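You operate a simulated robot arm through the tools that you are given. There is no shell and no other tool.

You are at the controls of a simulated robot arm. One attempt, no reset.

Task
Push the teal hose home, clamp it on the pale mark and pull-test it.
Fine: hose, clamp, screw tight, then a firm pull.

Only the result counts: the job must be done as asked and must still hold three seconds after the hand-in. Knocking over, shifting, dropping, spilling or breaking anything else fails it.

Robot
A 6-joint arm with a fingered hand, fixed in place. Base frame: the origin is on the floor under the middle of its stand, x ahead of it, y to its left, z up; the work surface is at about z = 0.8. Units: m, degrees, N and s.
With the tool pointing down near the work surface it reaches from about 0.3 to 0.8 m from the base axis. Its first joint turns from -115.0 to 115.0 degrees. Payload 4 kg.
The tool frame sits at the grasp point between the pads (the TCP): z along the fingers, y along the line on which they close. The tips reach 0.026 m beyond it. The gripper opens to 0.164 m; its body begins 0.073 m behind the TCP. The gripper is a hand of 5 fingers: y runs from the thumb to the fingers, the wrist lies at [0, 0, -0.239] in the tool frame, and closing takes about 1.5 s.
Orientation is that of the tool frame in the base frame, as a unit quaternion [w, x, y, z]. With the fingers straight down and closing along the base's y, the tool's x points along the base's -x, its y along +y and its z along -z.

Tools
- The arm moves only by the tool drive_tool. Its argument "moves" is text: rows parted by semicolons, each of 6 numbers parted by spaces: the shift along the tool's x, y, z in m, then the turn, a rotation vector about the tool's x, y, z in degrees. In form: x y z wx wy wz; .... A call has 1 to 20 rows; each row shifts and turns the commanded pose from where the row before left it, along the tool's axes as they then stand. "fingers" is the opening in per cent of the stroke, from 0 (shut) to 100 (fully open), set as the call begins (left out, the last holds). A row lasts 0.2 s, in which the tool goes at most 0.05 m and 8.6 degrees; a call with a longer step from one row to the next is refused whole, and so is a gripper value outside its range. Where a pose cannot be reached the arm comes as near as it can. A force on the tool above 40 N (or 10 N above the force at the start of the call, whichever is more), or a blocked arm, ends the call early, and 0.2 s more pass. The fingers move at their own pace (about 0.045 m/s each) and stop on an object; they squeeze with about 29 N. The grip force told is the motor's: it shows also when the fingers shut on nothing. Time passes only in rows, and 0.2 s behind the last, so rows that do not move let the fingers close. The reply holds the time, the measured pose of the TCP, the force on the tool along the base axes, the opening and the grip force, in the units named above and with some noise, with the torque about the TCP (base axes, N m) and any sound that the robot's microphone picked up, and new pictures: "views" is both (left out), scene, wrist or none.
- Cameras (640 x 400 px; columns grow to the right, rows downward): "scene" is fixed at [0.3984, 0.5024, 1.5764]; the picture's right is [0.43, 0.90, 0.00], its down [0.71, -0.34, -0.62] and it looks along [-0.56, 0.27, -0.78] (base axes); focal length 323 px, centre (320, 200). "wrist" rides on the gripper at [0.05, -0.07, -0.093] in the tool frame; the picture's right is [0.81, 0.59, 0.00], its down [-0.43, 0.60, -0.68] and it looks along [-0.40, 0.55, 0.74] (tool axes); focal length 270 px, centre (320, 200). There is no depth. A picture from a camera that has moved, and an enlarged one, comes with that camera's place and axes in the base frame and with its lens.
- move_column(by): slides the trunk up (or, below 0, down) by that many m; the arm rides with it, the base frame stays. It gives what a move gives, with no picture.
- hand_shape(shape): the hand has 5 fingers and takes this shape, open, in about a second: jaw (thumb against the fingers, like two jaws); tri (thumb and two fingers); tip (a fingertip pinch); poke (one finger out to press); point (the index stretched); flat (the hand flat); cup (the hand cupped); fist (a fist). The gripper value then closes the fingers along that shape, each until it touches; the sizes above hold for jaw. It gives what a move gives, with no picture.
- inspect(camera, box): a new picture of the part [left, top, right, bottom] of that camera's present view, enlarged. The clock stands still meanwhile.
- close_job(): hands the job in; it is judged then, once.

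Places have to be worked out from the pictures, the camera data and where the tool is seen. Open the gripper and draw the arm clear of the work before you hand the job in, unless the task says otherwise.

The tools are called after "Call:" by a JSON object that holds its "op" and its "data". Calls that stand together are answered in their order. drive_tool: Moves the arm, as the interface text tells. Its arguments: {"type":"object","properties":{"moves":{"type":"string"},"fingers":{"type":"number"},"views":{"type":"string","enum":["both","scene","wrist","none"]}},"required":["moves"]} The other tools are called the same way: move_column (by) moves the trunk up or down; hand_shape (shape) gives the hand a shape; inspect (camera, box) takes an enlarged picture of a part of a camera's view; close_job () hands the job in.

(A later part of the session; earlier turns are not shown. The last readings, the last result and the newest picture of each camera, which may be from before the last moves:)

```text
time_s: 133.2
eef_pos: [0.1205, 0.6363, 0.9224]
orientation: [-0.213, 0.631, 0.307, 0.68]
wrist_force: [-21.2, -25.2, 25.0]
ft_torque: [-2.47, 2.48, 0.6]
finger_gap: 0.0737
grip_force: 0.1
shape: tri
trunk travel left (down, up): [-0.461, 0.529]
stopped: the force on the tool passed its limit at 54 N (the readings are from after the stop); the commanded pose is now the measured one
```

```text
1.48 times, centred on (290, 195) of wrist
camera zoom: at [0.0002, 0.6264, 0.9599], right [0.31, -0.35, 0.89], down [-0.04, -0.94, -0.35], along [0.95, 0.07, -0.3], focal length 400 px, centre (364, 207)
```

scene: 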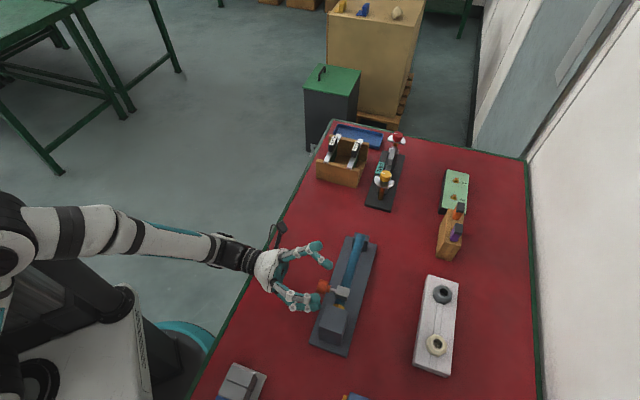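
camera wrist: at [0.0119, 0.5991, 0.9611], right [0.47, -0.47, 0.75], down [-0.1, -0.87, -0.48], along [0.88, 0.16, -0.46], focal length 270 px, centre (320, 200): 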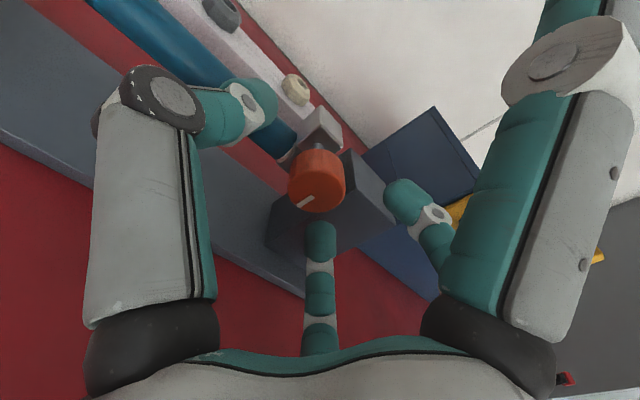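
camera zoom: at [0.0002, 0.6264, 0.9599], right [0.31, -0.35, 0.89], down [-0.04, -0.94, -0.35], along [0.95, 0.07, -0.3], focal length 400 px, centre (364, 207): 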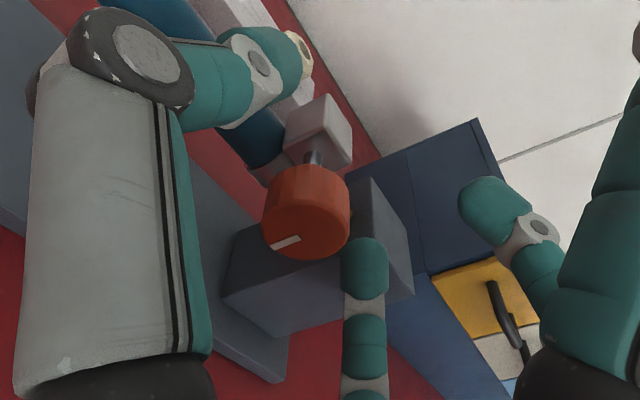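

A hidden part of the hand, at tool (−0.106, −0.036, 0.008), is hitting the plate edge or table when tool x points up. I have to keep roll at φ≥115°. I'll raise the trunk to clear, then roll to about 120°.

Call:
{"op": "move_column", "data": {"by": 0.085}}

Call:
{"op": "drive_tool", "data": {"moves": "0 0 0 0 0 0; 0 0 0 0 0 8; 0 0 0 0 0 8; 0 0 0 0 0 8; 0 0 0 0 0 8; 0 0 0 0 0 8; 0 0 0 0 0 0", "fingers": 48, "views": "none"}}

Call:
{"op": "inspect", "data": {"camera": "scene", "box": [270, 220, 370, 320]}}

```text
time_s: 134.4
eef_pos: [0.1225, 0.638, 1.002]
orientation: [-0.21, 0.633, 0.309, 0.678]
wrist_force: [-0.4, -0.3, -0.1]
ft_torque: [0.02, 0.04, 0.0]
finger_gap: 0.0738
grip_force: 0.0
shape: tri
trunk travel left (down, up): [-0.546, 0.444]
```

```text
time_s: 136.1
eef_pos: [0.124, 0.6381, 1.0013]
orientation: [-0.431, 0.701, 0.073, 0.564]
wrist_force: [0.7, 0.5, 0.5]
ft_torque: [0.0, 0.0, 0.01]
finger_gap: 0.0783
grip_force: 0.0
shape: tri
trunk travel left (down, up): [-0.546, 0.444]
```

```text
4.00 times, centred on (320, 270) of scene
camera zoom: at [0.3984, 0.5024, 1.5764], right [0.43, 0.9, 0.0], down [0.71, -0.34, -0.62], along [-0.56, 0.27, -0.78], focal length 1292 px, centre (320, -80)
```

zoom: 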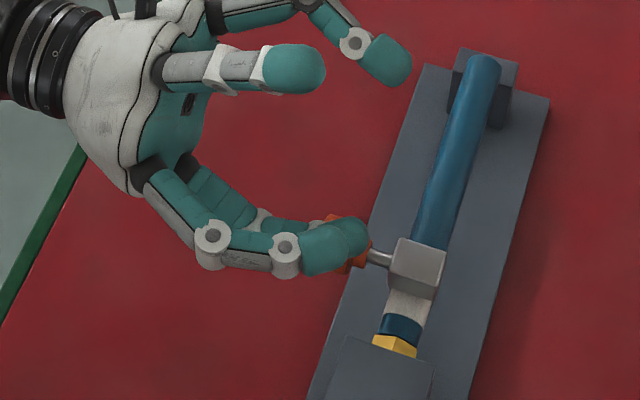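

Roll 121° is fine here. I'll trim the position (about 10 mm back, 4 mm toward the spigot, +1.7° yaw) before lowering.

Call:
{"op": "drive_tool", "data": {"moves": "0.0007 0.0011 -0.0033 0.48 -0.3 0; 0.0007 0.0011 -0.0033 0.48 -0.3 0; 0.0007 0.0011 -0.0033 0.48 -0.3 0; 0 0 0 0 0 0; 0 0 0 0 0 0", "fingers": 48, "views": "none"}}

```text
time_s: 137.2
eef_pos: [0.1217, 0.6283, 1.0001]
orientation: [-0.435, 0.701, 0.083, 0.559]
wrist_force: [0.0, 0.3, -0.2]
ft_torque: [0.0, 0.01, -0.05]
finger_gap: 0.0783
grip_force: 0.0
shape: tri
trunk travel left (down, up): [-0.546, 0.444]
```

Now at along 0.358, lateral 0.530, axis 44.6°. The knob should enter the open side between thumb and lower finger; I'll lower the trunk 70 mm and check.

Call:
{"op": "move_column", "data": {"by": -0.065}}

Call:
{"op": "inspect", "data": {"camera": "scene", "box": [270, 220, 370, 320]}}

Call:
{"op": "inspect", "data": {"camera": "wrist", "box": [100, 60, 480, 330]}}

```text
time_s: 138.3
eef_pos: [0.1217, 0.6279, 0.9354]
orientation: [-0.436, 0.7, 0.082, 0.559]
wrist_force: [0.0, 0.6, 0.7]
ft_torque: [0.01, -0.02, 0.04]
finger_gap: 0.0787
grip_force: 0.0
shape: tri
trunk travel left (down, up): [-0.481, 0.509]
```

```text
4.00 times, centred on (320, 270) of scene
camera zoom: at [0.3984, 0.5024, 1.5764], right [0.43, 0.9, 0.0], down [0.71, -0.34, -0.62], along [-0.56, 0.27, -0.78], focal length 1292 px, centre (320, -80)
```

zoom: 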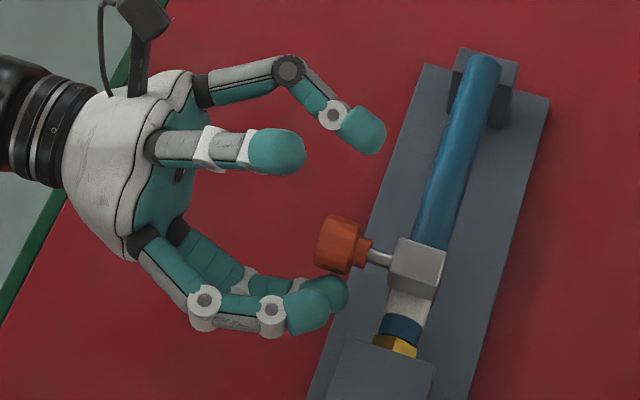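

```text
1.48 times, centred on (290, 195) of wrist
camera zoom: at [0.0316, 0.5857, 1.0144], right [0.65, -0.66, 0.39], down [-0.28, -0.68, -0.68], along [0.71, 0.33, -0.62], focal length 400 px, centre (364, 207)
```

zoom: 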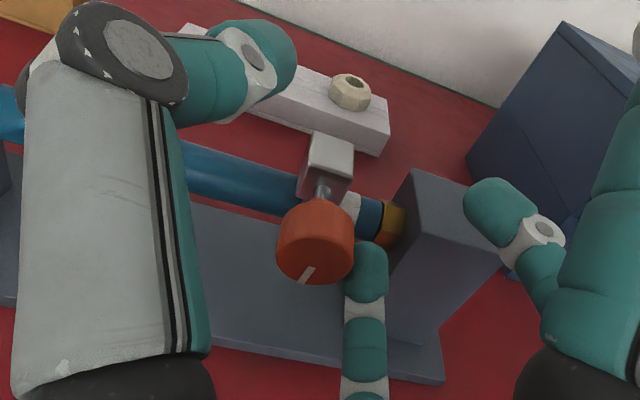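

The knob is clear and, from both views, now at along ≈0.366, only about 8 mm from the tool axis. I'll lower the last 32 mm.

Call:
{"op": "move_column", "data": {"by": -0.016}}

Call:
{"op": "move_column", "data": {"by": -0.016}}

Call:
{"op": "inspect", "data": {"camera": "scene", "box": [270, 220, 370, 320]}}

Call:
{"op": "inspect", "data": {"camera": "wrist", "box": [100, 60, 480, 330]}}

```text
time_s: 138.9
eef_pos: [0.122, 0.629, 0.9214]
orientation: [-0.436, 0.7, 0.082, 0.56]
wrist_force: [0.6, 0.3, 0.4]
ft_torque: [-0.03, -0.01, -0.02]
finger_gap: 0.0784
grip_force: 0.1
shape: tri
trunk travel left (down, up): [-0.465, 0.525]
```

```text
time_s: 139.6
eef_pos: [0.1207, 0.628, 0.9045]
orientation: [-0.436, 0.7, 0.083, 0.56]
wrist_force: [-0.1, -0.1, 0.6]
ft_torque: [0.02, -0.02, -0.01]
finger_gap: 0.0783
grip_force: 0.1
shape: tri
trunk travel left (down, up): [-0.449, 0.541]
```

```text
4.00 times, centred on (320, 270) of scene
camera zoom: at [0.3984, 0.5024, 1.5764], right [0.43, 0.9, 0.0], down [0.71, -0.34, -0.62], along [-0.56, 0.27, -0.78], focal length 1292 px, centre (320, -80)
```

zoom: 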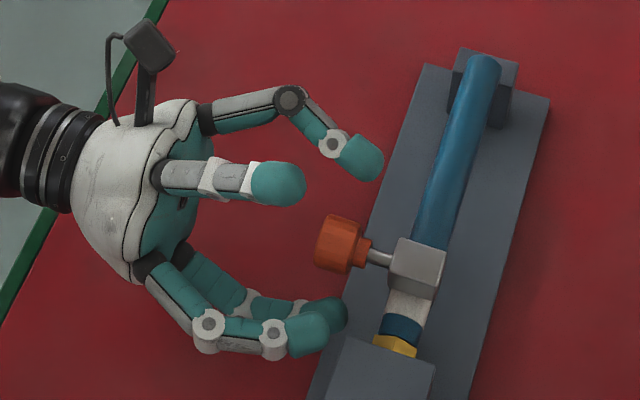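

```text
1.48 times, centred on (290, 195) of wrist
camera zoom: at [0.0316, 0.5856, 0.9829], right [0.65, -0.66, 0.39], down [-0.28, -0.68, -0.68], along [0.71, 0.33, -0.62], focal length 400 px, centre (364, 207)
```

zoom: 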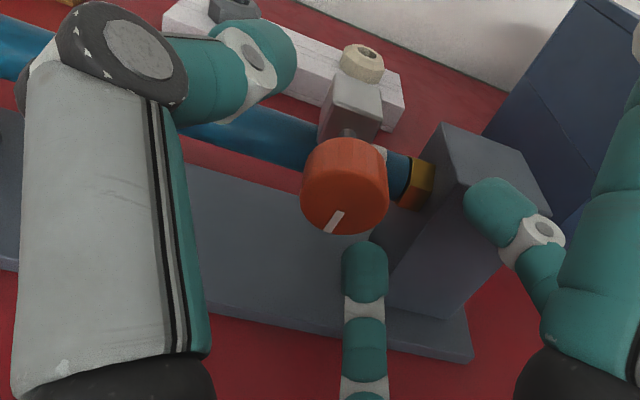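

No contact force, and the knob is nearly centred on the tool axis (about +6 mm along, −4 mm in height). I'll lower 4 mm more and close on the knob; the loose clamp can slide to self-centre.

Call:
{"op": "move_column", "data": {"by": -0.004}}

Call:
{"op": "drive_tool", "data": {"moves": "0 0 0 0 0 0; 0 0 0 0 0 0; 0 0 0 0 0 0; 0 0 0 0 0 0; 0 0 0 0 0 0; 0 0 0 0 0 0; 0 0 0 0 0 0", "fingers": 10, "views": "none"}}

Call:
{"op": "inspect", "data": {"camera": "scene", "box": [270, 220, 370, 320]}}

Call:
{"op": "inspect", "data": {"camera": "wrist", "box": [100, 60, 480, 330]}}

```text
time_s: 140.1
eef_pos: [0.1211, 0.6291, 0.9003]
orientation: [-0.435, 0.7, 0.083, 0.56]
wrist_force: [0.1, -1.0, -0.7]
ft_torque: [-0.01, 0.02, -0.01]
finger_gap: 0.0782
grip_force: 0.1
shape: tri
trunk travel left (down, up): [-0.445, 0.545]
```

```text
time_s: 141.7
eef_pos: [0.122, 0.6293, 0.9006]
orientation: [-0.438, 0.699, 0.083, 0.559]
wrist_force: [3.0, 2.5, 2.4]
ft_torque: [0.05, -0.03, 0.02]
finger_gap: 0.0229
grip_force: 28.9
shape: tri
trunk travel left (down, up): [-0.445, 0.545]
```

```text
4.00 times, centred on (320, 270) of scene
camera zoom: at [0.3984, 0.5024, 1.5764], right [0.43, 0.9, 0.0], down [0.71, -0.34, -0.62], along [-0.56, 0.27, -0.78], focal length 1292 px, centre (320, -80)
```

zoom: 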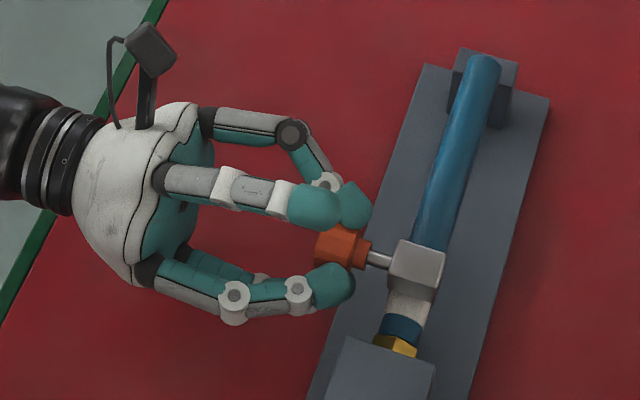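

```text
1.48 times, centred on (290, 195) of wrist
camera zoom: at [0.0318, 0.5858, 0.9797], right [0.65, -0.66, 0.39], down [-0.28, -0.67, -0.68], along [0.71, 0.33, -0.62], focal length 400 px, centre (364, 207)
```

zoom: 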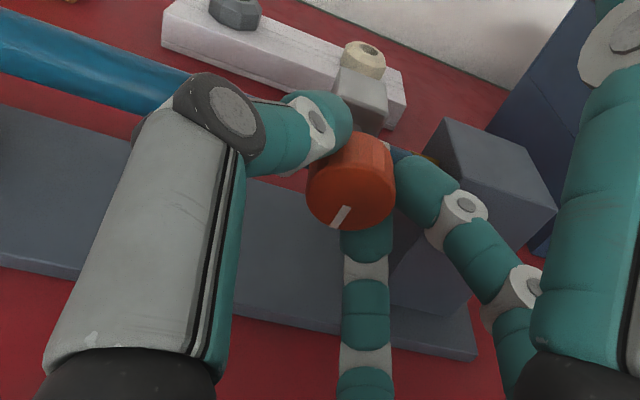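

The knob is firmly held by thumb and two fingers (gap 0.023, grip 29 N). The clamp's front face is about 13 mm short of its mark position, so I'll slide it toward the spigot 11 mm with the grip and check.

Call:
{"op": "drive_tool", "data": {"moves": "0.0019 0.0031 0 0 0 0; 0.0019 0.0031 0 0 0 0; 0.0019 0.0031 0 0 0 0; 0 0 0 0 0 0; 0 0 0 0 0 0", "fingers": 10, "views": "none"}}

Call:
{"op": "inspect", "data": {"camera": "scene", "box": [325, 265, 357, 305]}}

```text
time_s: 142.9
eef_pos: [0.1275, 0.6224, 0.9014]
orientation: [-0.437, 0.7, 0.083, 0.558]
wrist_force: [11.5, 12.0, 1.4]
ft_torque: [0.03, 0.02, 0.01]
finger_gap: 0.0225
grip_force: 29.5
shape: tri
trunk travel left (down, up): [-0.445, 0.545]
```

```text
10.00 times, centred on (341, 285) of scene
camera zoom: at [0.3984, 0.5024, 1.5764], right [0.43, 0.9, 0.0], down [0.71, -0.34, -0.62], along [-0.56, 0.27, -0.78], focal length 3229 px, centre (110, -650)
```

zoom: 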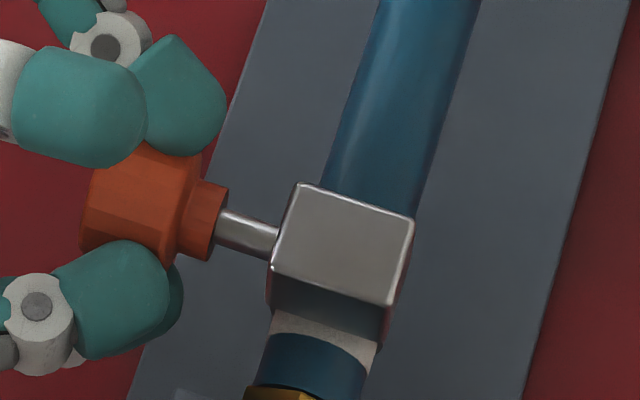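

About 4 mm of mark still shows, and the hand is pulling outward on the knob by about 16 N. I'll slide 4.5 mm further toward the spigot and ease 2 mm inward to relieve that pull.

Call:
{"op": "drive_tool", "data": {"moves": "0 0 0.002 0 0 0; 0.0012 0.0019 0 0 0 0; 0.0012 0.0019 0 0 0 0; 0 0 0 0 0 0; 0 0 0 0 0 0", "fingers": 10, "views": "none"}}

Call:
{"op": "inspect", "data": {"camera": "scene", "box": [325, 265, 357, 305]}}

```text
time_s: 144.1
eef_pos: [0.1298, 0.6191, 0.9007]
orientation: [-0.438, 0.7, 0.083, 0.558]
wrist_force: [2.7, 4.6, 4.4]
ft_torque: [0.09, -0.04, 0.03]
finger_gap: 0.0229
grip_force: 28.5
shape: tri
trunk travel left (down, up): [-0.445, 0.545]
```

```text
10.00 times, centred on (341, 285) of scene
camera zoom: at [0.3984, 0.5024, 1.5764], right [0.43, 0.9, 0.0], down [0.71, -0.34, -0.62], along [-0.56, 0.27, -0.78], focal length 3229 px, centre (110, -650)
```

zoom: 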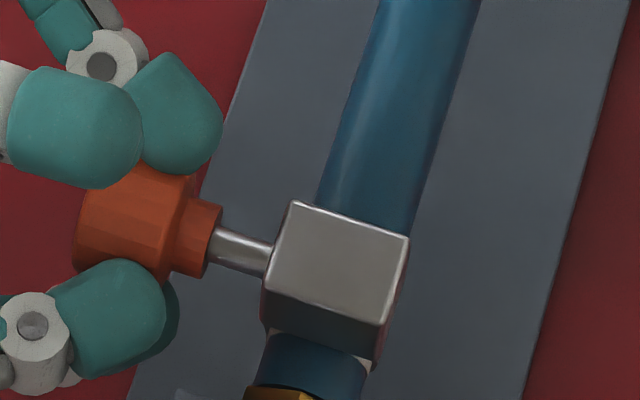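

The clamp is back on the mark: its front face is at along ≈0.343 with only side slivers visible. Now I'll start turning clockwise (+roll about the tool axis, looking toward the hose), first 32° with a check.

Call:
{"op": "drive_tool", "data": {"moves": "0 0 0 0 0 8; 0 0 0 0 0 8; 0 0 0 0 0 8; 0 0 0 0 0 8; 0 0 0 0 0 0", "fingers": 5, "views": "none"}}

Call:
{"op": "inspect", "data": {"camera": "scene", "box": [300, 245, 370, 315]}}

Call:
{"op": "inspect", "data": {"camera": "wrist", "box": [100, 60, 480, 330]}}

```text
time_s: 145.3
eef_pos: [0.1305, 0.6197, 0.8993]
orientation: [-0.574, 0.696, -0.114, 0.416]
wrist_force: [0.6, -0.4, -4.7]
ft_torque: [-0.1, 0.07, -0.01]
finger_gap: 0.0226
grip_force: 29.0
shape: tri
trunk travel left (down, up): [-0.445, 0.545]
```

```text
5.71 times, centred on (335, 280) of scene
camera zoom: at [0.3984, 0.5024, 1.5764], right [0.43, 0.9, 0.0], down [0.71, -0.34, -0.62], along [-0.56, 0.27, -0.78], focal length 1845 px, centre (234, -257)
```

zoom: 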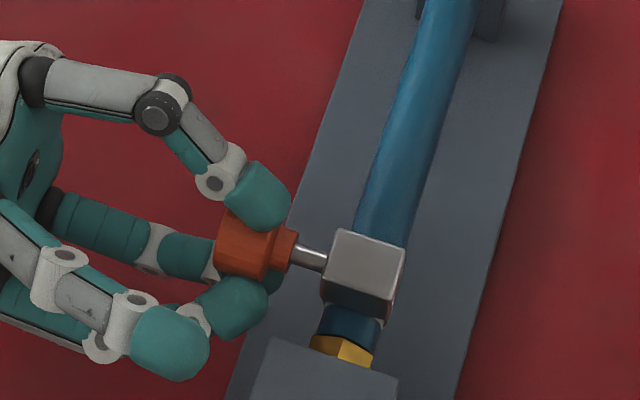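

```text
1.48 times, centred on (290, 195) of wrist
camera zoom: at [0.0746, 0.5428, 0.9835], right [0.7, -0.7, -0.16], down [-0.56, -0.39, -0.73], along [0.45, 0.6, -0.67], focal length 400 px, centre (364, 207)
```

zoom: 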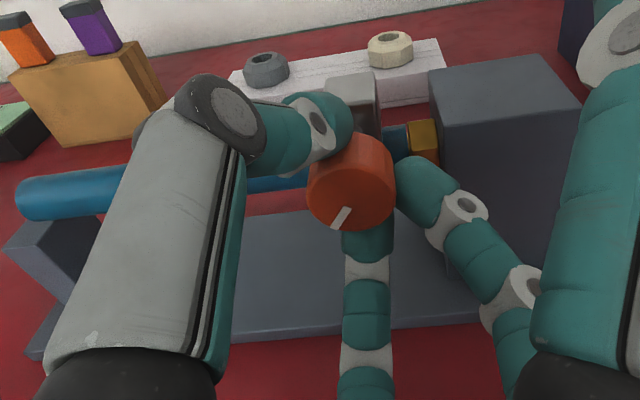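

The knob turns with the hand (its white index stays fixed in the hand view) and the torque is still small. I'll continue the stroke another 70°.

Call:
{"op": "drive_tool", "data": {"moves": "0 0 0 0 0 8; 0 0 0 0 0 8; 0 0 0 0 0 8; 0 0 0 0 0 8; 0 0 0 0 0 8; 0 0 0 0 0 8; 0 0 0 0 0 8; 0 0 0 0 0 8; 0 0 0 0 0 6; 0 0 0 0 0 0", "fingers": 5, "views": "none"}}

Call:
{"op": "inspect", "data": {"camera": "scene", "box": [300, 245, 370, 315]}}

Call:
{"op": "inspect", "data": {"camera": "wrist", "box": [100, 60, 480, 330]}}

```text
time_s: 147.5
eef_pos: [0.1313, 0.6196, 0.9002]
orientation: [0.709, -0.505, 0.492, -0.012]
wrist_force: [-3.0, -2.5, -19.9]
ft_torque: [-0.45, 0.39, 0.09]
finger_gap: 0.0222
grip_force: 29.1
shape: tri
trunk travel left (down, up): [-0.445, 0.545]
```

```text
5.71 times, centred on (335, 280) of scene
camera zoom: at [0.3984, 0.5024, 1.5764], right [0.43, 0.9, 0.0], down [0.71, -0.34, -0.62], along [-0.56, 0.27, -0.78], focal length 1845 px, centre (234, -257)
```

zoom: 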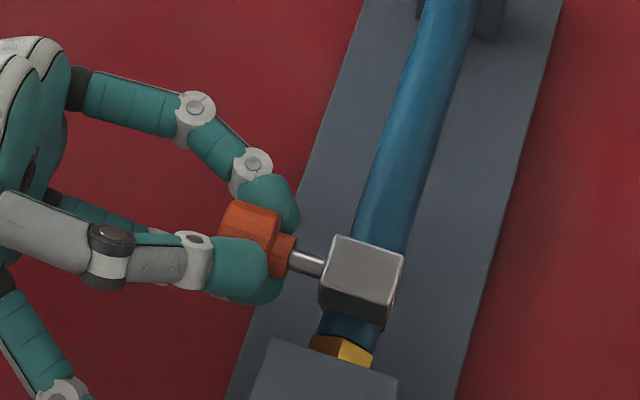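

```text
1.48 times, centred on (290, 195) of wrist
camera zoom: at [0.1249, 0.4933, 0.9154], right [0.13, -0.13, -0.98], down [-0.99, 0.03, -0.14], along [0.05, 0.99, -0.12], focal length 400 px, centre (364, 207)
```

zoom: 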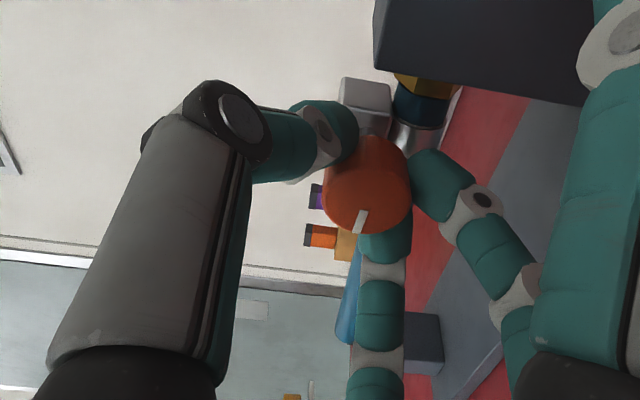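

The first stroke gave about 106° with hardly any screw torque. The grip centre is offset about (−5, −3) mm from the tool axis, which caused a 20 N side load. I'll open, roll back 106° around the knob, regrip, and make the next stroke rotate about the true grip centre.

Call:
{"op": "drive_tool", "data": {"moves": "0 0 0 0 0 0; 0 0 0 0 0 0; 0 0 0 0 0 0; 0 0 0 0 0 0; 0 0 0 0 0 0", "fingers": 34, "views": "none"}}

Call:
{"op": "inspect", "data": {"camera": "scene", "box": [300, 245, 370, 315]}}

Call:
{"op": "inspect", "data": {"camera": "wrist", "box": [100, 60, 480, 330]}}

```text
time_s: 148.7
eef_pos: [0.1316, 0.6162, 0.9012]
orientation: [0.709, -0.505, 0.492, -0.011]
wrist_force: [-0.1, -0.2, -0.2]
ft_torque: [-0.01, -0.03, 0.03]
finger_gap: 0.0555
grip_force: 0.0
shape: tri
trunk travel left (down, up): [-0.445, 0.545]
```

```text
5.71 times, centred on (335, 280) of scene
camera zoom: at [0.3984, 0.5024, 1.5764], right [0.43, 0.9, 0.0], down [0.71, -0.34, -0.62], along [-0.56, 0.27, -0.78], focal length 1845 px, centre (234, -257)
```

zoom: 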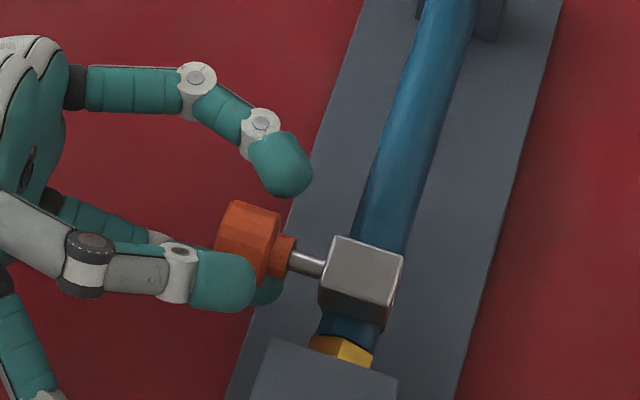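

```text
1.48 times, centred on (290, 195) of wrist
camera zoom: at [0.1247, 0.4925, 0.9167], right [0.14, -0.13, -0.98], down [-0.99, 0.03, -0.14], along [0.05, 0.99, -0.12], focal length 400 px, centre (364, 207)
```

zoom: 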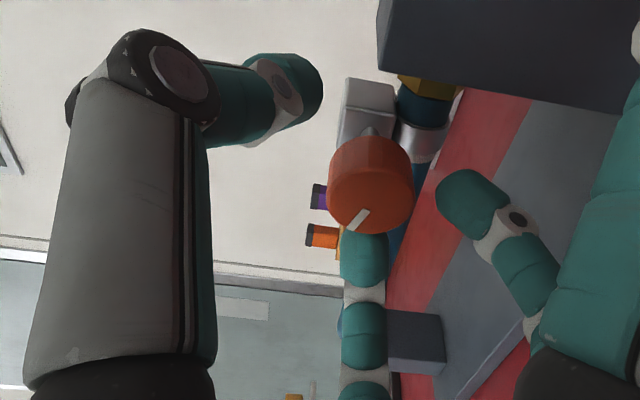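

Forces are zero after opening. I'll zoom in to check that the clamp is still on the mark after that stroke.

Call:
{"op": "inspect", "data": {"camera": "scene", "box": [330, 268, 358, 303]}}

Call:
{"op": "inspect", "data": {"camera": "wrist", "box": [290, 90, 400, 220]}}

```text
11.43 times, centred on (344, 286) of scene
camera zoom: at [0.3984, 0.5024, 1.5764], right [0.43, 0.9, 0.0], down [0.71, -0.34, -0.62], along [-0.56, 0.27, -0.78], focal length 3690 px, centre (46, -777)
```

zoom: 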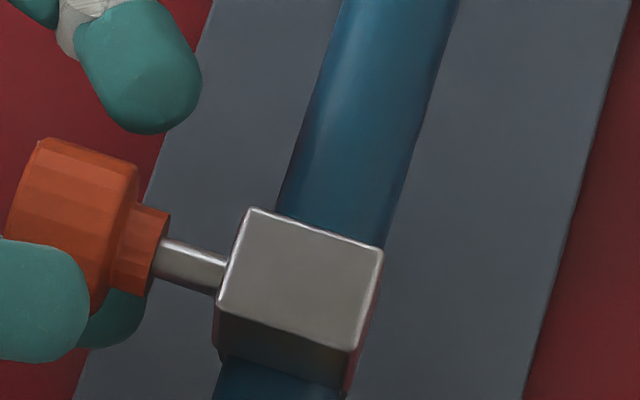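

```text
3.08 times, centred on (345, 155) of wrist
camera zoom: at [0.1247, 0.4925, 0.9167], right [0.14, -0.13, -0.98], down [-0.99, 0.03, -0.14], along [0.05, 0.99, -0.12], focal length 832 px, centre (243, 338)
```

zoom: 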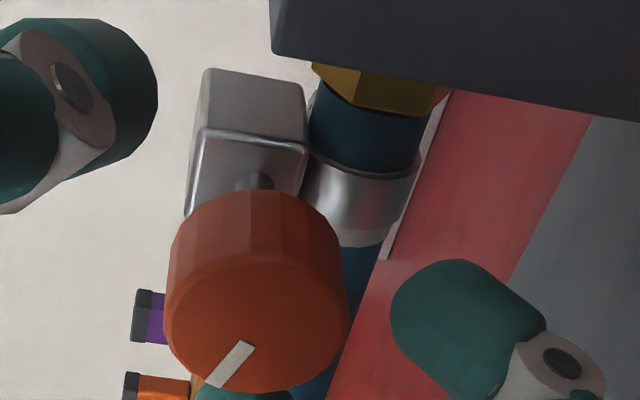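

This side view is very useful: the silver clamp band spans about along 0.3405–0.359 while the mark runs 0.343–0.363, so the clamp crept about 3.5 mm toward the spigot. I'll roll back to φ≈121° with the hand open, regrip, and nudge it back before continuing.

Call:
{"op": "drive_tool", "data": {"moves": "0 0 0 0 0 -8.15; 0 0 0 0 0 -8.15; 0 0 0 0 0 -8.15; 0 0 0 0 0 -8.15; 0 0 0 0 0 -8.15; 0 0 0 0 0 -8.15; 0 0 0 0 0 -8.15; 0 0 0 0 0 -8.15; 0 0 0 0 0 -8.15; 0 0 0 0 0 -8.15; 0 0 0 0 0 -8.15; 0 0 0 0 0 -8.15; 0 0 0 0 0 -8.15; 0 0 0 0 0 0", "fingers": 34, "views": "none"}}

Call:
{"op": "inspect", "data": {"camera": "wrist", "box": [100, 60, 480, 330]}}

Call:
{"op": "inspect", "data": {"camera": "scene", "box": [300, 245, 370, 315]}}

```text
time_s: 151.7
eef_pos: [0.1308, 0.6188, 0.901]
orientation: [-0.418, 0.696, 0.108, 0.573]
wrist_force: [0.2, -0.6, 0.0]
ft_torque: [0.02, 0.0, 0.01]
finger_gap: 0.0554
grip_force: 0.1
shape: tri
trunk travel left (down, up): [-0.445, 0.545]
```

```text
1.48 times, centred on (290, 195) of wrist
camera zoom: at [0.037, 0.5804, 0.9768], right [0.63, -0.63, 0.45], down [-0.24, -0.71, -0.66], along [0.74, 0.31, -0.6], focal length 400 px, centre (364, 207)
```

zoom: 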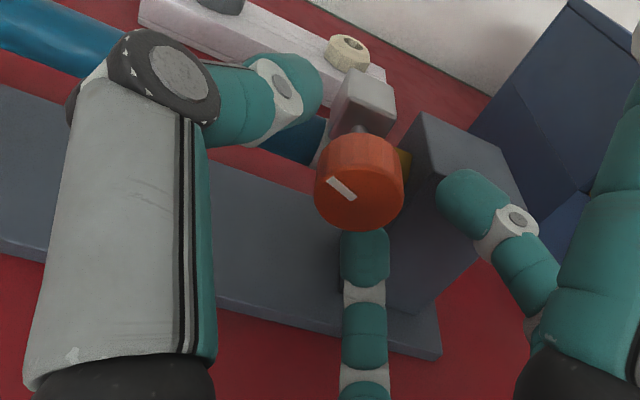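

```text
5.71 times, centred on (335, 280) of scene
camera zoom: at [0.3984, 0.5024, 1.5764], right [0.43, 0.9, 0.0], down [0.71, -0.34, -0.62], along [-0.56, 0.27, -0.78], focal length 1845 px, centre (234, -257)
```

zoom: 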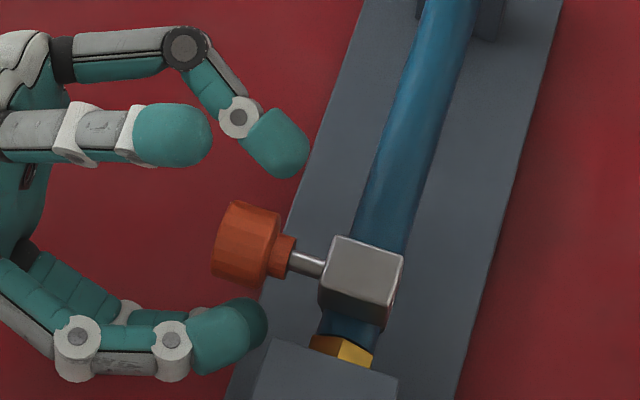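

The knob's index shows it really turned about 100°. Closing here should also shift the clamp about +3.5 mm toward the free end, which is the correction I need. I'll grip and check.

Call:
{"op": "drive_tool", "data": {"moves": "0 0 0 0 0 0; 0 0 0 0 0 0; 0 0 0 0 0 0; 0 0 0 0 0 0; 0 0 0 0 0 0", "fingers": 5, "views": "none"}}

Call:
{"op": "inspect", "data": {"camera": "scene", "box": [330, 268, 358, 303]}}

Call:
{"op": "inspect", "data": {"camera": "wrist", "box": [100, 60, 480, 330]}}

```text
time_s: 152.9
eef_pos: [0.1308, 0.6199, 0.9016]
orientation: [-0.417, 0.697, 0.106, 0.574]
wrist_force: [1.4, 1.1, 0.6]
ft_torque: [0.05, -0.02, 0.02]
finger_gap: 0.024
grip_force: 29.2
shape: tri
trunk travel left (down, up): [-0.445, 0.545]
```

```text
11.43 times, centred on (344, 286) of scene
camera zoom: at [0.3984, 0.5024, 1.5764], right [0.43, 0.9, 0.0], down [0.71, -0.34, -0.62], along [-0.56, 0.27, -0.78], focal length 3690 px, centre (46, -777)
```

zoom: 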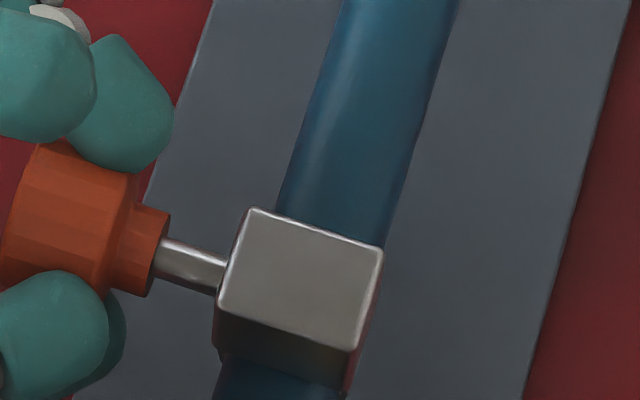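

```text
1.48 times, centred on (290, 195) of wrist
camera zoom: at [0.0374, 0.5805, 0.9769], right [0.63, -0.64, 0.45], down [-0.24, -0.71, -0.66], along [0.74, 0.31, -0.6], focal length 400 px, centre (364, 207)
```

zoom: 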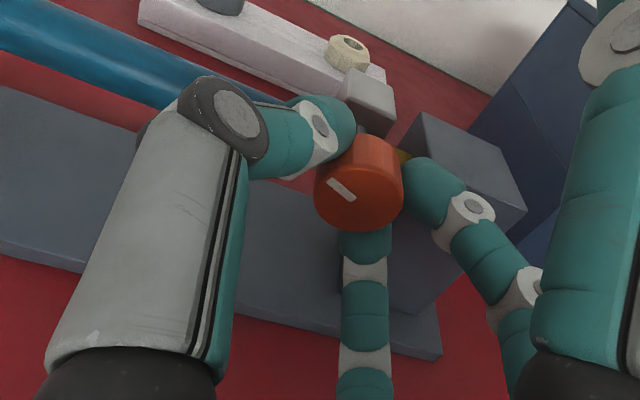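

The clamp didn't shift on closing; the fingers just conformed. I'll move the gripped knob 3.5 mm toward the free end and verify.

Call:
{"op": "drive_tool", "data": {"moves": "-0.0008 -0.0016 0 0 0 0; -0.0009 -0.0016 0 0 0 0; 0 0 0 0 0 0; 0 0 0 0 0 0", "fingers": 5, "views": "none"}}

Call:
{"op": "inspect", "data": {"camera": "scene", "box": [330, 268, 358, 303]}}

```text
time_s: 153.9
eef_pos: [0.1284, 0.622, 0.9016]
orientation: [-0.417, 0.697, 0.107, 0.573]
wrist_force: [6.7, 5.7, 2.0]
ft_torque: [0.05, -0.03, -0.04]
finger_gap: 0.024
grip_force: 28.8
shape: tri
trunk travel left (down, up): [-0.445, 0.545]
```

```text
11.43 times, centred on (344, 286) of scene
camera zoom: at [0.3984, 0.5024, 1.5764], right [0.43, 0.9, 0.0], down [0.71, -0.34, -0.62], along [-0.56, 0.27, -0.78], focal length 3690 px, centre (46, -777)
```

zoom: 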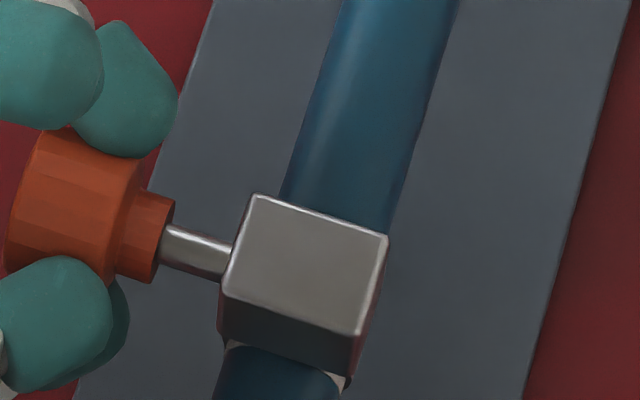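

The clamp is centred on the mark again. Now a second stroke of about 105°, with the small compensation so that it rotates about the knob's own centre.

Call:
{"op": "drive_tool", "data": {"moves": "-0.0001 0.0003 0 0 0 8.1; -0.0001 0.0003 0 0 0 8.1; -0.0001 0.0003 0 0 0 8.1; -0.0001 0.0003 0 0 0 8.1; -0.0001 0.0003 0 0 0 8.1; -0.0001 0.0003 0 0 0 8.1; -0.0001 0.0003 0 0 0 8.1; -0.0001 0.0003 0 0 0 8.1; -0.0001 0.0003 0 0 0 8.1; -0.0001 0.0003 0 0 0 8.1; -0.0001 0.0003 0 0 0 8.1; -0.0001 0.0003 0 0 0 8.1; -0.0001 0.0003 0 0 0 8.1; 0 0 0 0 0 0", "fingers": 5, "views": "none"}}

Call:
{"op": "inspect", "data": {"camera": "scene", "box": [330, 268, 358, 303]}}

Call:
{"op": "inspect", "data": {"camera": "wrist", "box": [290, 90, 400, 220]}}

```text
time_s: 156.9
eef_pos: [0.1301, 0.6211, 0.897]
orientation: [0.709, -0.508, 0.49, -0.016]
wrist_force: [7.1, 2.6, 4.4]
ft_torque: [0.01, -0.28, -0.06]
finger_gap: 0.0226
grip_force: 29.2
shape: tri
trunk travel left (down, up): [-0.445, 0.545]
```

```text
11.43 times, centred on (344, 286) of scene
camera zoom: at [0.3984, 0.5024, 1.5764], right [0.43, 0.9, 0.0], down [0.71, -0.34, -0.62], along [-0.56, 0.27, -0.78], focal length 3690 px, centre (46, -777)
```

zoom: 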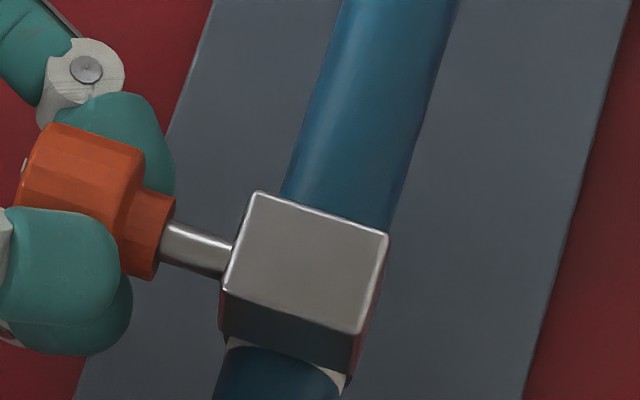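

```text
3.08 times, centred on (345, 155) of wrist
camera zoom: at [0.1229, 0.4957, 0.913], right [0.14, -0.14, -0.98], down [-0.99, 0.04, -0.15], along [0.06, 0.99, -0.13], focal length 832 px, centre (243, 338)
```

zoom: 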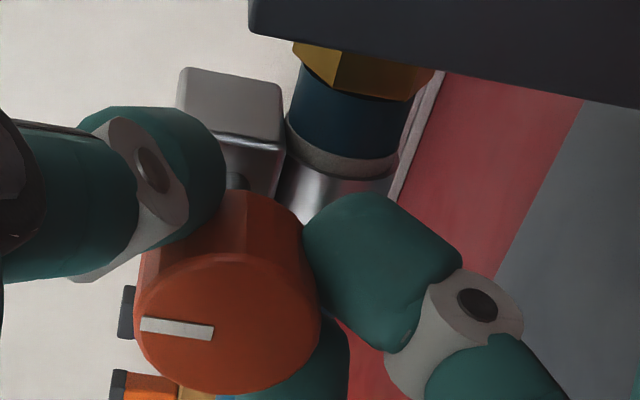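

The screw is starting to resist (about 0.2 N·m about its axis). The side view now shows some mark on the spigot side of the band, so I may have over-corrected. I'll open the hand here to see both edges of the band at once.

Call:
{"op": "drive_tool", "data": {"moves": "0 0 0 0 0 0; 0 0 0 0 0 0; 0 0 0 0 0 0; 0 0 0 0 0 0; 0 0 0 0 0 0", "fingers": 34, "views": "none"}}

Call:
{"op": "inspect", "data": {"camera": "wrist", "box": [290, 90, 400, 220]}}

```text
time_s: 158.1
eef_pos: [0.1287, 0.6217, 0.8968]
orientation: [0.709, -0.508, 0.488, -0.016]
wrist_force: [-0.9, 0.3, -0.3]
ft_torque: [0.01, -0.03, 0.0]
finger_gap: 0.0556
grip_force: 0.2
shape: tri
trunk travel left (down, up): [-0.445, 0.545]
```

```text
3.08 times, centred on (345, 155) of wrist
camera zoom: at [0.1216, 0.4964, 0.9139], right [0.14, -0.14, -0.98], down [-0.99, 0.03, -0.15], along [0.05, 0.99, -0.13], focal length 832 px, centre (243, 338)
```

zoom: 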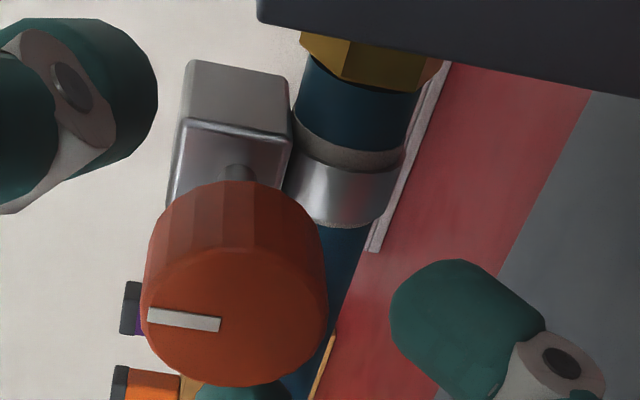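

Now about 4–5 mm of mark shows on the spigot side of the band and none on the other, so the ideal is about 2.3 mm back toward the spigot. I'll roll back, regrip and make that correction before the next stroke.

Call:
{"op": "drive_tool", "data": {"moves": "0 -0.0003 0 0 0 -8.1; 0 -0.0003 0 0 0 -8.1; 0 -0.0003 0 0 0 -8.1; 0 -0.0003 0 0 0 -8.1; 0 -0.0003 0 0 0 -8.1; 0 -0.0003 0 0 0 -8.1; 0 -0.0003 0 0 0 -8.1; 0 -0.0003 0 0 0 -8.1; 0 -0.0003 0 0 0 -8.1; 0 -0.0003 0 0 0 -8.1; 0 -0.0003 0 0 0 -8.1; 0 -0.0003 0 0 0 -8.1; 0 -0.0003 0 0 0 -8.1; 0 0 0 0 0 0", "fingers": 34, "views": "none"}}

Call:
{"op": "drive_tool", "data": {"moves": "0 0 0 0 0 0; 0 0 0 0 0 0; 0 0 0 0 0 0; 0 0 0 0 0 0; 0 0 0 0 0 0", "fingers": 5, "views": "none"}}

Call:
{"op": "inspect", "data": {"camera": "scene", "box": [330, 268, 358, 303]}}

Call:
{"op": "inspect", "data": {"camera": "wrist", "box": [100, 60, 480, 330]}}

```text
time_s: 161.1
eef_pos: [0.1284, 0.6204, 0.9016]
orientation: [-0.418, 0.697, 0.108, 0.573]
wrist_force: [-0.3, 0.6, -0.4]
ft_torque: [0.0, 0.03, -0.03]
finger_gap: 0.0557
grip_force: 0.0
shape: tri
trunk travel left (down, up): [-0.445, 0.545]
```

```text
time_s: 162.3
eef_pos: [0.1292, 0.6217, 0.9005]
orientation: [-0.417, 0.697, 0.107, 0.574]
wrist_force: [2.3, 2.0, 0.1]
ft_torque: [0.03, -0.02, 0.0]
finger_gap: 0.0239
grip_force: 29.0
shape: tri
trunk travel left (down, up): [-0.445, 0.545]
```

```text
11.43 times, centred on (344, 286) of scene
camera zoom: at [0.3984, 0.5024, 1.5764], right [0.43, 0.9, 0.0], down [0.71, -0.34, -0.62], along [-0.56, 0.27, -0.78], focal length 3690 px, centre (46, -777)
```

zoom: 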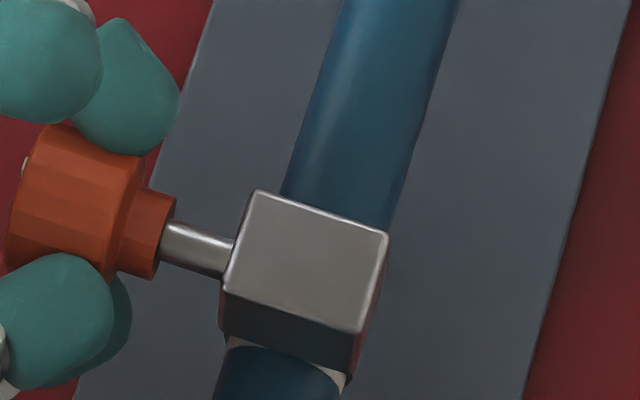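

```text
1.48 times, centred on (290, 195) of wrist
camera zoom: at [0.0348, 0.5829, 0.9769], right [0.63, -0.64, 0.45], down [-0.24, -0.71, -0.66], along [0.74, 0.31, -0.6], focal length 400 px, centre (364, 207)
```

zoom: 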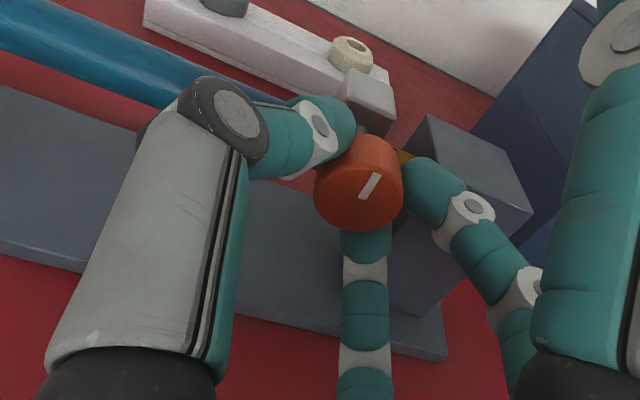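

Gripped again; the index is now roughly 90° further on in the hand view. I'll shift the clamp about 2.4 mm toward the spigot and check.

Call:
{"op": "drive_tool", "data": {"moves": "0.0006 0.0011 0 0 0 0; 0.0006 0.0011 0 0 0 0; 0 0 0 0 0 0; 0 0 0 0 0 0", "fingers": 5, "views": "none"}}

Call:
{"op": "inspect", "data": {"camera": "scene", "box": [330, 268, 358, 303]}}

```text
time_s: 163.3
eef_pos: [0.1288, 0.6208, 0.8999]
orientation: [-0.419, 0.696, 0.11, 0.573]
wrist_force: [-1.8, 6.8, 2.3]
ft_torque: [0.01, -0.02, 0.15]
finger_gap: 0.0237
grip_force: 29.4
shape: tri
trunk travel left (down, up): [-0.445, 0.545]
```

```text
11.43 times, centred on (344, 286) of scene
camera zoom: at [0.3984, 0.5024, 1.5764], right [0.43, 0.9, 0.0], down [0.71, -0.34, -0.62], along [-0.56, 0.27, -0.78], focal length 3690 px, centre (46, -777)
```

zoom: 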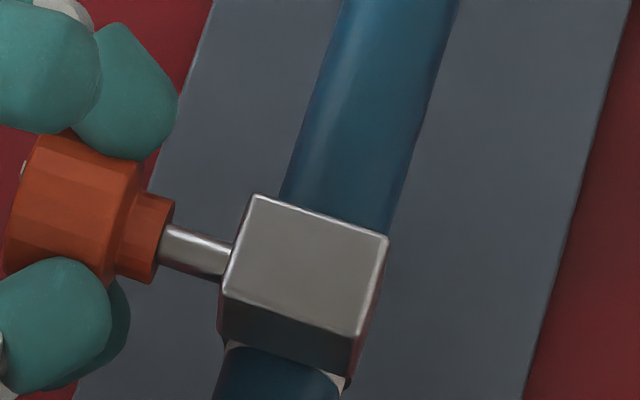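

It moved only about 1 mm with 6 N of resistance, so the clamp is beginning to bite. I'll push another 2 mm.

Call:
{"op": "drive_tool", "data": {"moves": "0.0005 0.0009 0 0 0 0; 0.0005 0.0009 0 0 0 0; 0 0 0 0 0 0; 0 0 0 0 0 0", "fingers": 5, "views": "none"}}

Call:
{"op": "inspect", "data": {"camera": "scene", "box": [330, 268, 358, 303]}}

```text
time_s: 164.3
eef_pos: [0.1314, 0.6194, 0.9007]
orientation: [-0.418, 0.696, 0.108, 0.573]
wrist_force: [-6.6, 8.0, 3.0]
ft_torque: [0.08, -0.08, 0.3]
finger_gap: 0.0235
grip_force: 28.7
shape: tri
trunk travel left (down, up): [-0.445, 0.545]
```

```text
11.43 times, centred on (344, 286) of scene
camera zoom: at [0.3984, 0.5024, 1.5764], right [0.43, 0.9, 0.0], down [0.71, -0.34, -0.62], along [-0.56, 0.27, -0.78], focal length 3690 px, centre (46, -777)
```

zoom: 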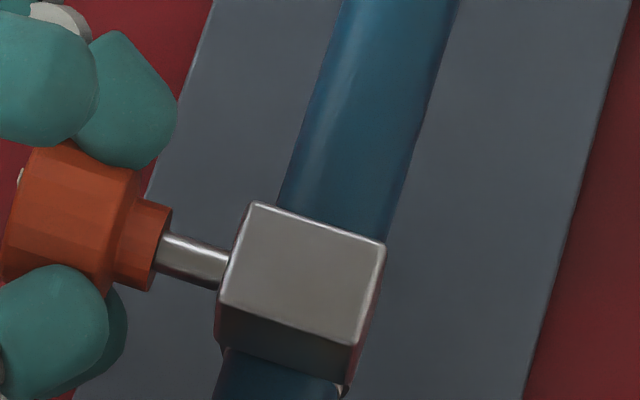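

The clamp is now where I want it, about 1.5 mm from the earlier state and centred. Third tightening stroke.

Call:
{"op": "drive_tool", "data": {"moves": "-0.0001 0.0003 0 0 0 8.1; -0.0001 0.0003 0 0 0 8.1; -0.0001 0.0003 0 0 0 8.1; -0.0001 0.0003 0 0 0 8.1; -0.0001 0.0003 0 0 0 8.1; -0.0001 0.0003 0 0 0 8.1; -0.0001 0.0003 0 0 0 8.1; -0.0001 0.0003 0 0 0 8.1; -0.0001 0.0003 0 0 0 8.1; -0.0001 0.0003 0 0 0 8.1; -0.0001 0.0003 0 0 0 8.1; -0.0001 0.0003 0 0 0 8.1; -0.0001 0.0003 0 0 0 8.1; 0 0 0 0 0 0", "fingers": 0, "views": "none"}}

Call:
{"op": "inspect", "data": {"camera": "scene", "box": [330, 268, 358, 303]}}

Call:
{"op": "inspect", "data": {"camera": "wrist", "box": [100, 60, 480, 330]}}

```text
time_s: 167.3
eef_pos: [0.1331, 0.6179, 0.8958]
orientation: [0.708, -0.508, 0.49, -0.014]
wrist_force: [30.8, 2.4, 3.8]
ft_torque: [0.01, -0.4, -0.26]
finger_gap: 0.0189
grip_force: 28.6
shape: tri
trunk travel left (down, up): [-0.445, 0.545]
```

```text
11.43 times, centred on (344, 286) of scene
camera zoom: at [0.3984, 0.5024, 1.5764], right [0.43, 0.9, 0.0], down [0.71, -0.34, -0.62], along [-0.56, 0.27, -0.78], focal length 3690 px, centre (46, -777)
```

zoom: 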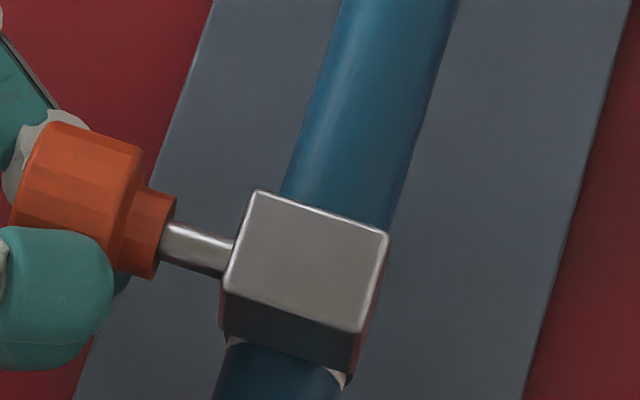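

```text
1.48 times, centred on (290, 195) of wrist
camera zoom: at [0.1275, 0.4927, 0.9127], right [0.14, -0.14, -0.98], down [-0.99, 0.04, -0.15], along [0.06, 0.99, -0.13], focal length 400 px, centre (364, 207)
```

zoom: 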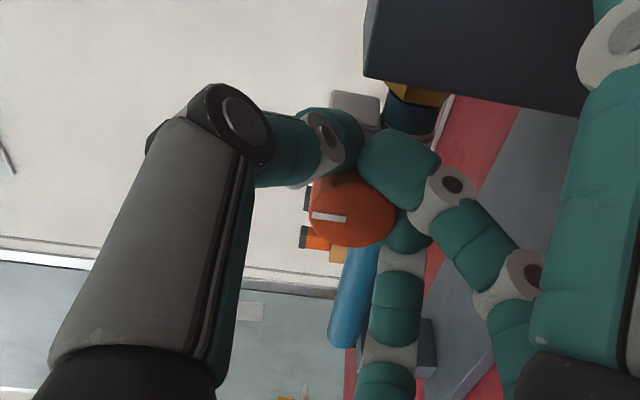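

In stroke 3 the knob didn't turn at all: its index ended in the same world orientation as after stroke 2, and the fingers slipped at about 0.28 N·m. The screw is getting tight after roughly 180°. I'll open, look, and regrip better centred for a firmer final turn.

Call:
{"op": "drive_tool", "data": {"moves": "0 0 0 0 0 0; 0 0 0 0 0 0; 0 0 0 0 0 0; 0 0 0 0 0 0; 0 0 0 0 0 0", "fingers": 36, "views": "none"}}

Call:
{"op": "inspect", "data": {"camera": "wrist", "box": [290, 90, 400, 220]}}

Call:
{"op": "inspect", "data": {"camera": "scene", "box": [300, 245, 370, 315]}}

```text
time_s: 168.5
eef_pos: [0.1301, 0.6199, 0.897]
orientation: [0.709, -0.508, 0.488, -0.016]
wrist_force: [-1.1, -0.1, 0.4]
ft_torque: [0.0, 0.02, -0.02]
finger_gap: 0.0589
grip_force: 0.1
shape: tri
trunk travel left (down, up): [-0.445, 0.545]
```

```text
3.08 times, centred on (345, 155) of wrist
camera zoom: at [0.1242, 0.4932, 0.9135], right [0.14, -0.14, -0.98], down [-0.99, 0.03, -0.15], along [0.05, 0.99, -0.13], focal length 832 px, centre (243, 338)
```

zoom: 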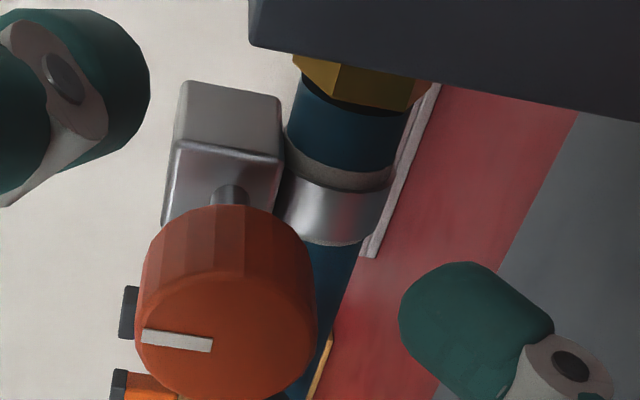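

```text
5.71 times, centred on (335, 280) of scene
camera zoom: at [0.3984, 0.5024, 1.5764], right [0.43, 0.9, 0.0], down [0.71, -0.34, -0.62], along [-0.56, 0.27, -0.78], focal length 1845 px, centre (234, -257)
```

zoom: 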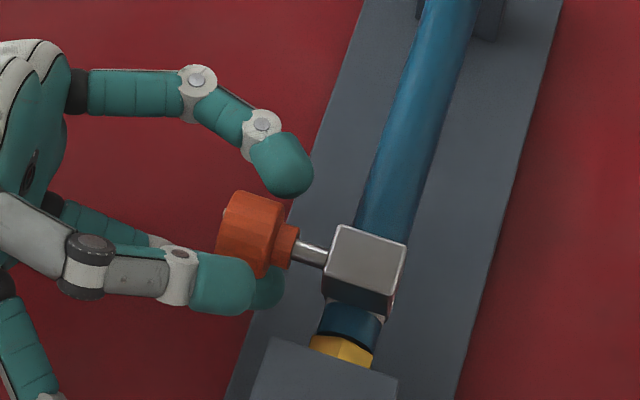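

The band lies wholly on the mark, just a little toward its free-end side. For a firmer last turn I'll retreat 5 mm so the fingertips sit on the middle of the knob, and roll back with the axis aligned to the knob.

Call:
{"op": "drive_tool", "data": {"moves": "0 0 -0.003 0 0 0; 0 0 -0.0025 0 0 0; 0 0 0 0 0 -8.1; 0 0 0 0 0 -8.1; 0 0 0 0 0 -8.1; 0 0 0 0 0 -8.1; 0 0 0 0 0 -8.1; 0 0 0 0 0 -8.1; 0 0 0 0 0 -8.1; 0 0 0 0 0 -8.1; 0 0 0 0 0 -8.1; 0 0 0 0 0 -8.1; 0 0 0 0 0 -8.1; 0 0 0 0 0 -8.1; 0 0 0 0 0 -8.1; 0 0 0 0 0 0", "fingers": 36, "views": "none"}}

Call:
{"op": "inspect", "data": {"camera": "wrist", "box": [100, 60, 480, 330]}}

Call:
{"op": "inspect", "data": {"camera": "scene", "box": [300, 245, 370, 315]}}

```text
time_s: 171.9
eef_pos: [0.1266, 0.614, 0.8978]
orientation: [-0.417, 0.697, 0.108, 0.574]
wrist_force: [-0.3, 0.0, 0.5]
ft_torque: [-0.05, 0.01, 0.01]
finger_gap: 0.059
grip_force: 0.1
shape: tri
trunk travel left (down, up): [-0.445, 0.545]
```

```text
1.48 times, centred on (290, 195) of wrist
camera zoom: at [0.033, 0.5756, 0.9727], right [0.63, -0.63, 0.45], down [-0.24, -0.71, -0.66], along [0.74, 0.31, -0.6], focal length 400 px, centre (364, 207)
```

zoom: 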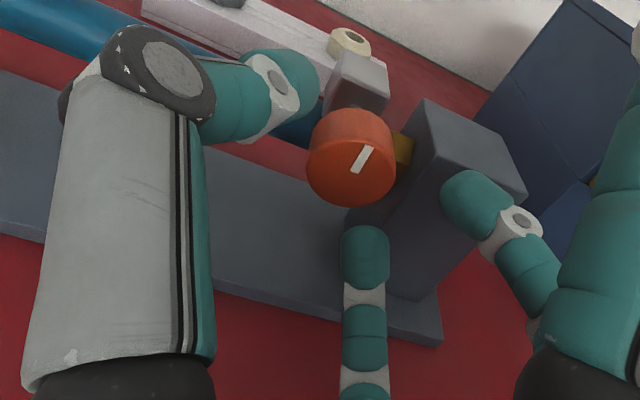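

```text
5.71 times, centred on (335, 280) of scene
camera zoom: at [0.3984, 0.5024, 1.5764], right [0.43, 0.9, 0.0], down [0.71, -0.34, -0.62], along [-0.56, 0.27, -0.78], focal length 1845 px, centre (234, -257)
```

zoom: 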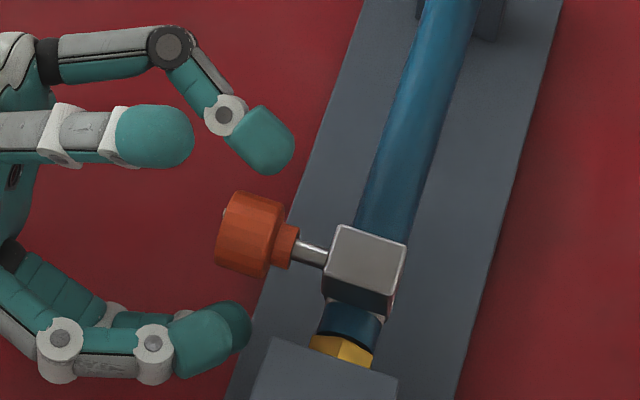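

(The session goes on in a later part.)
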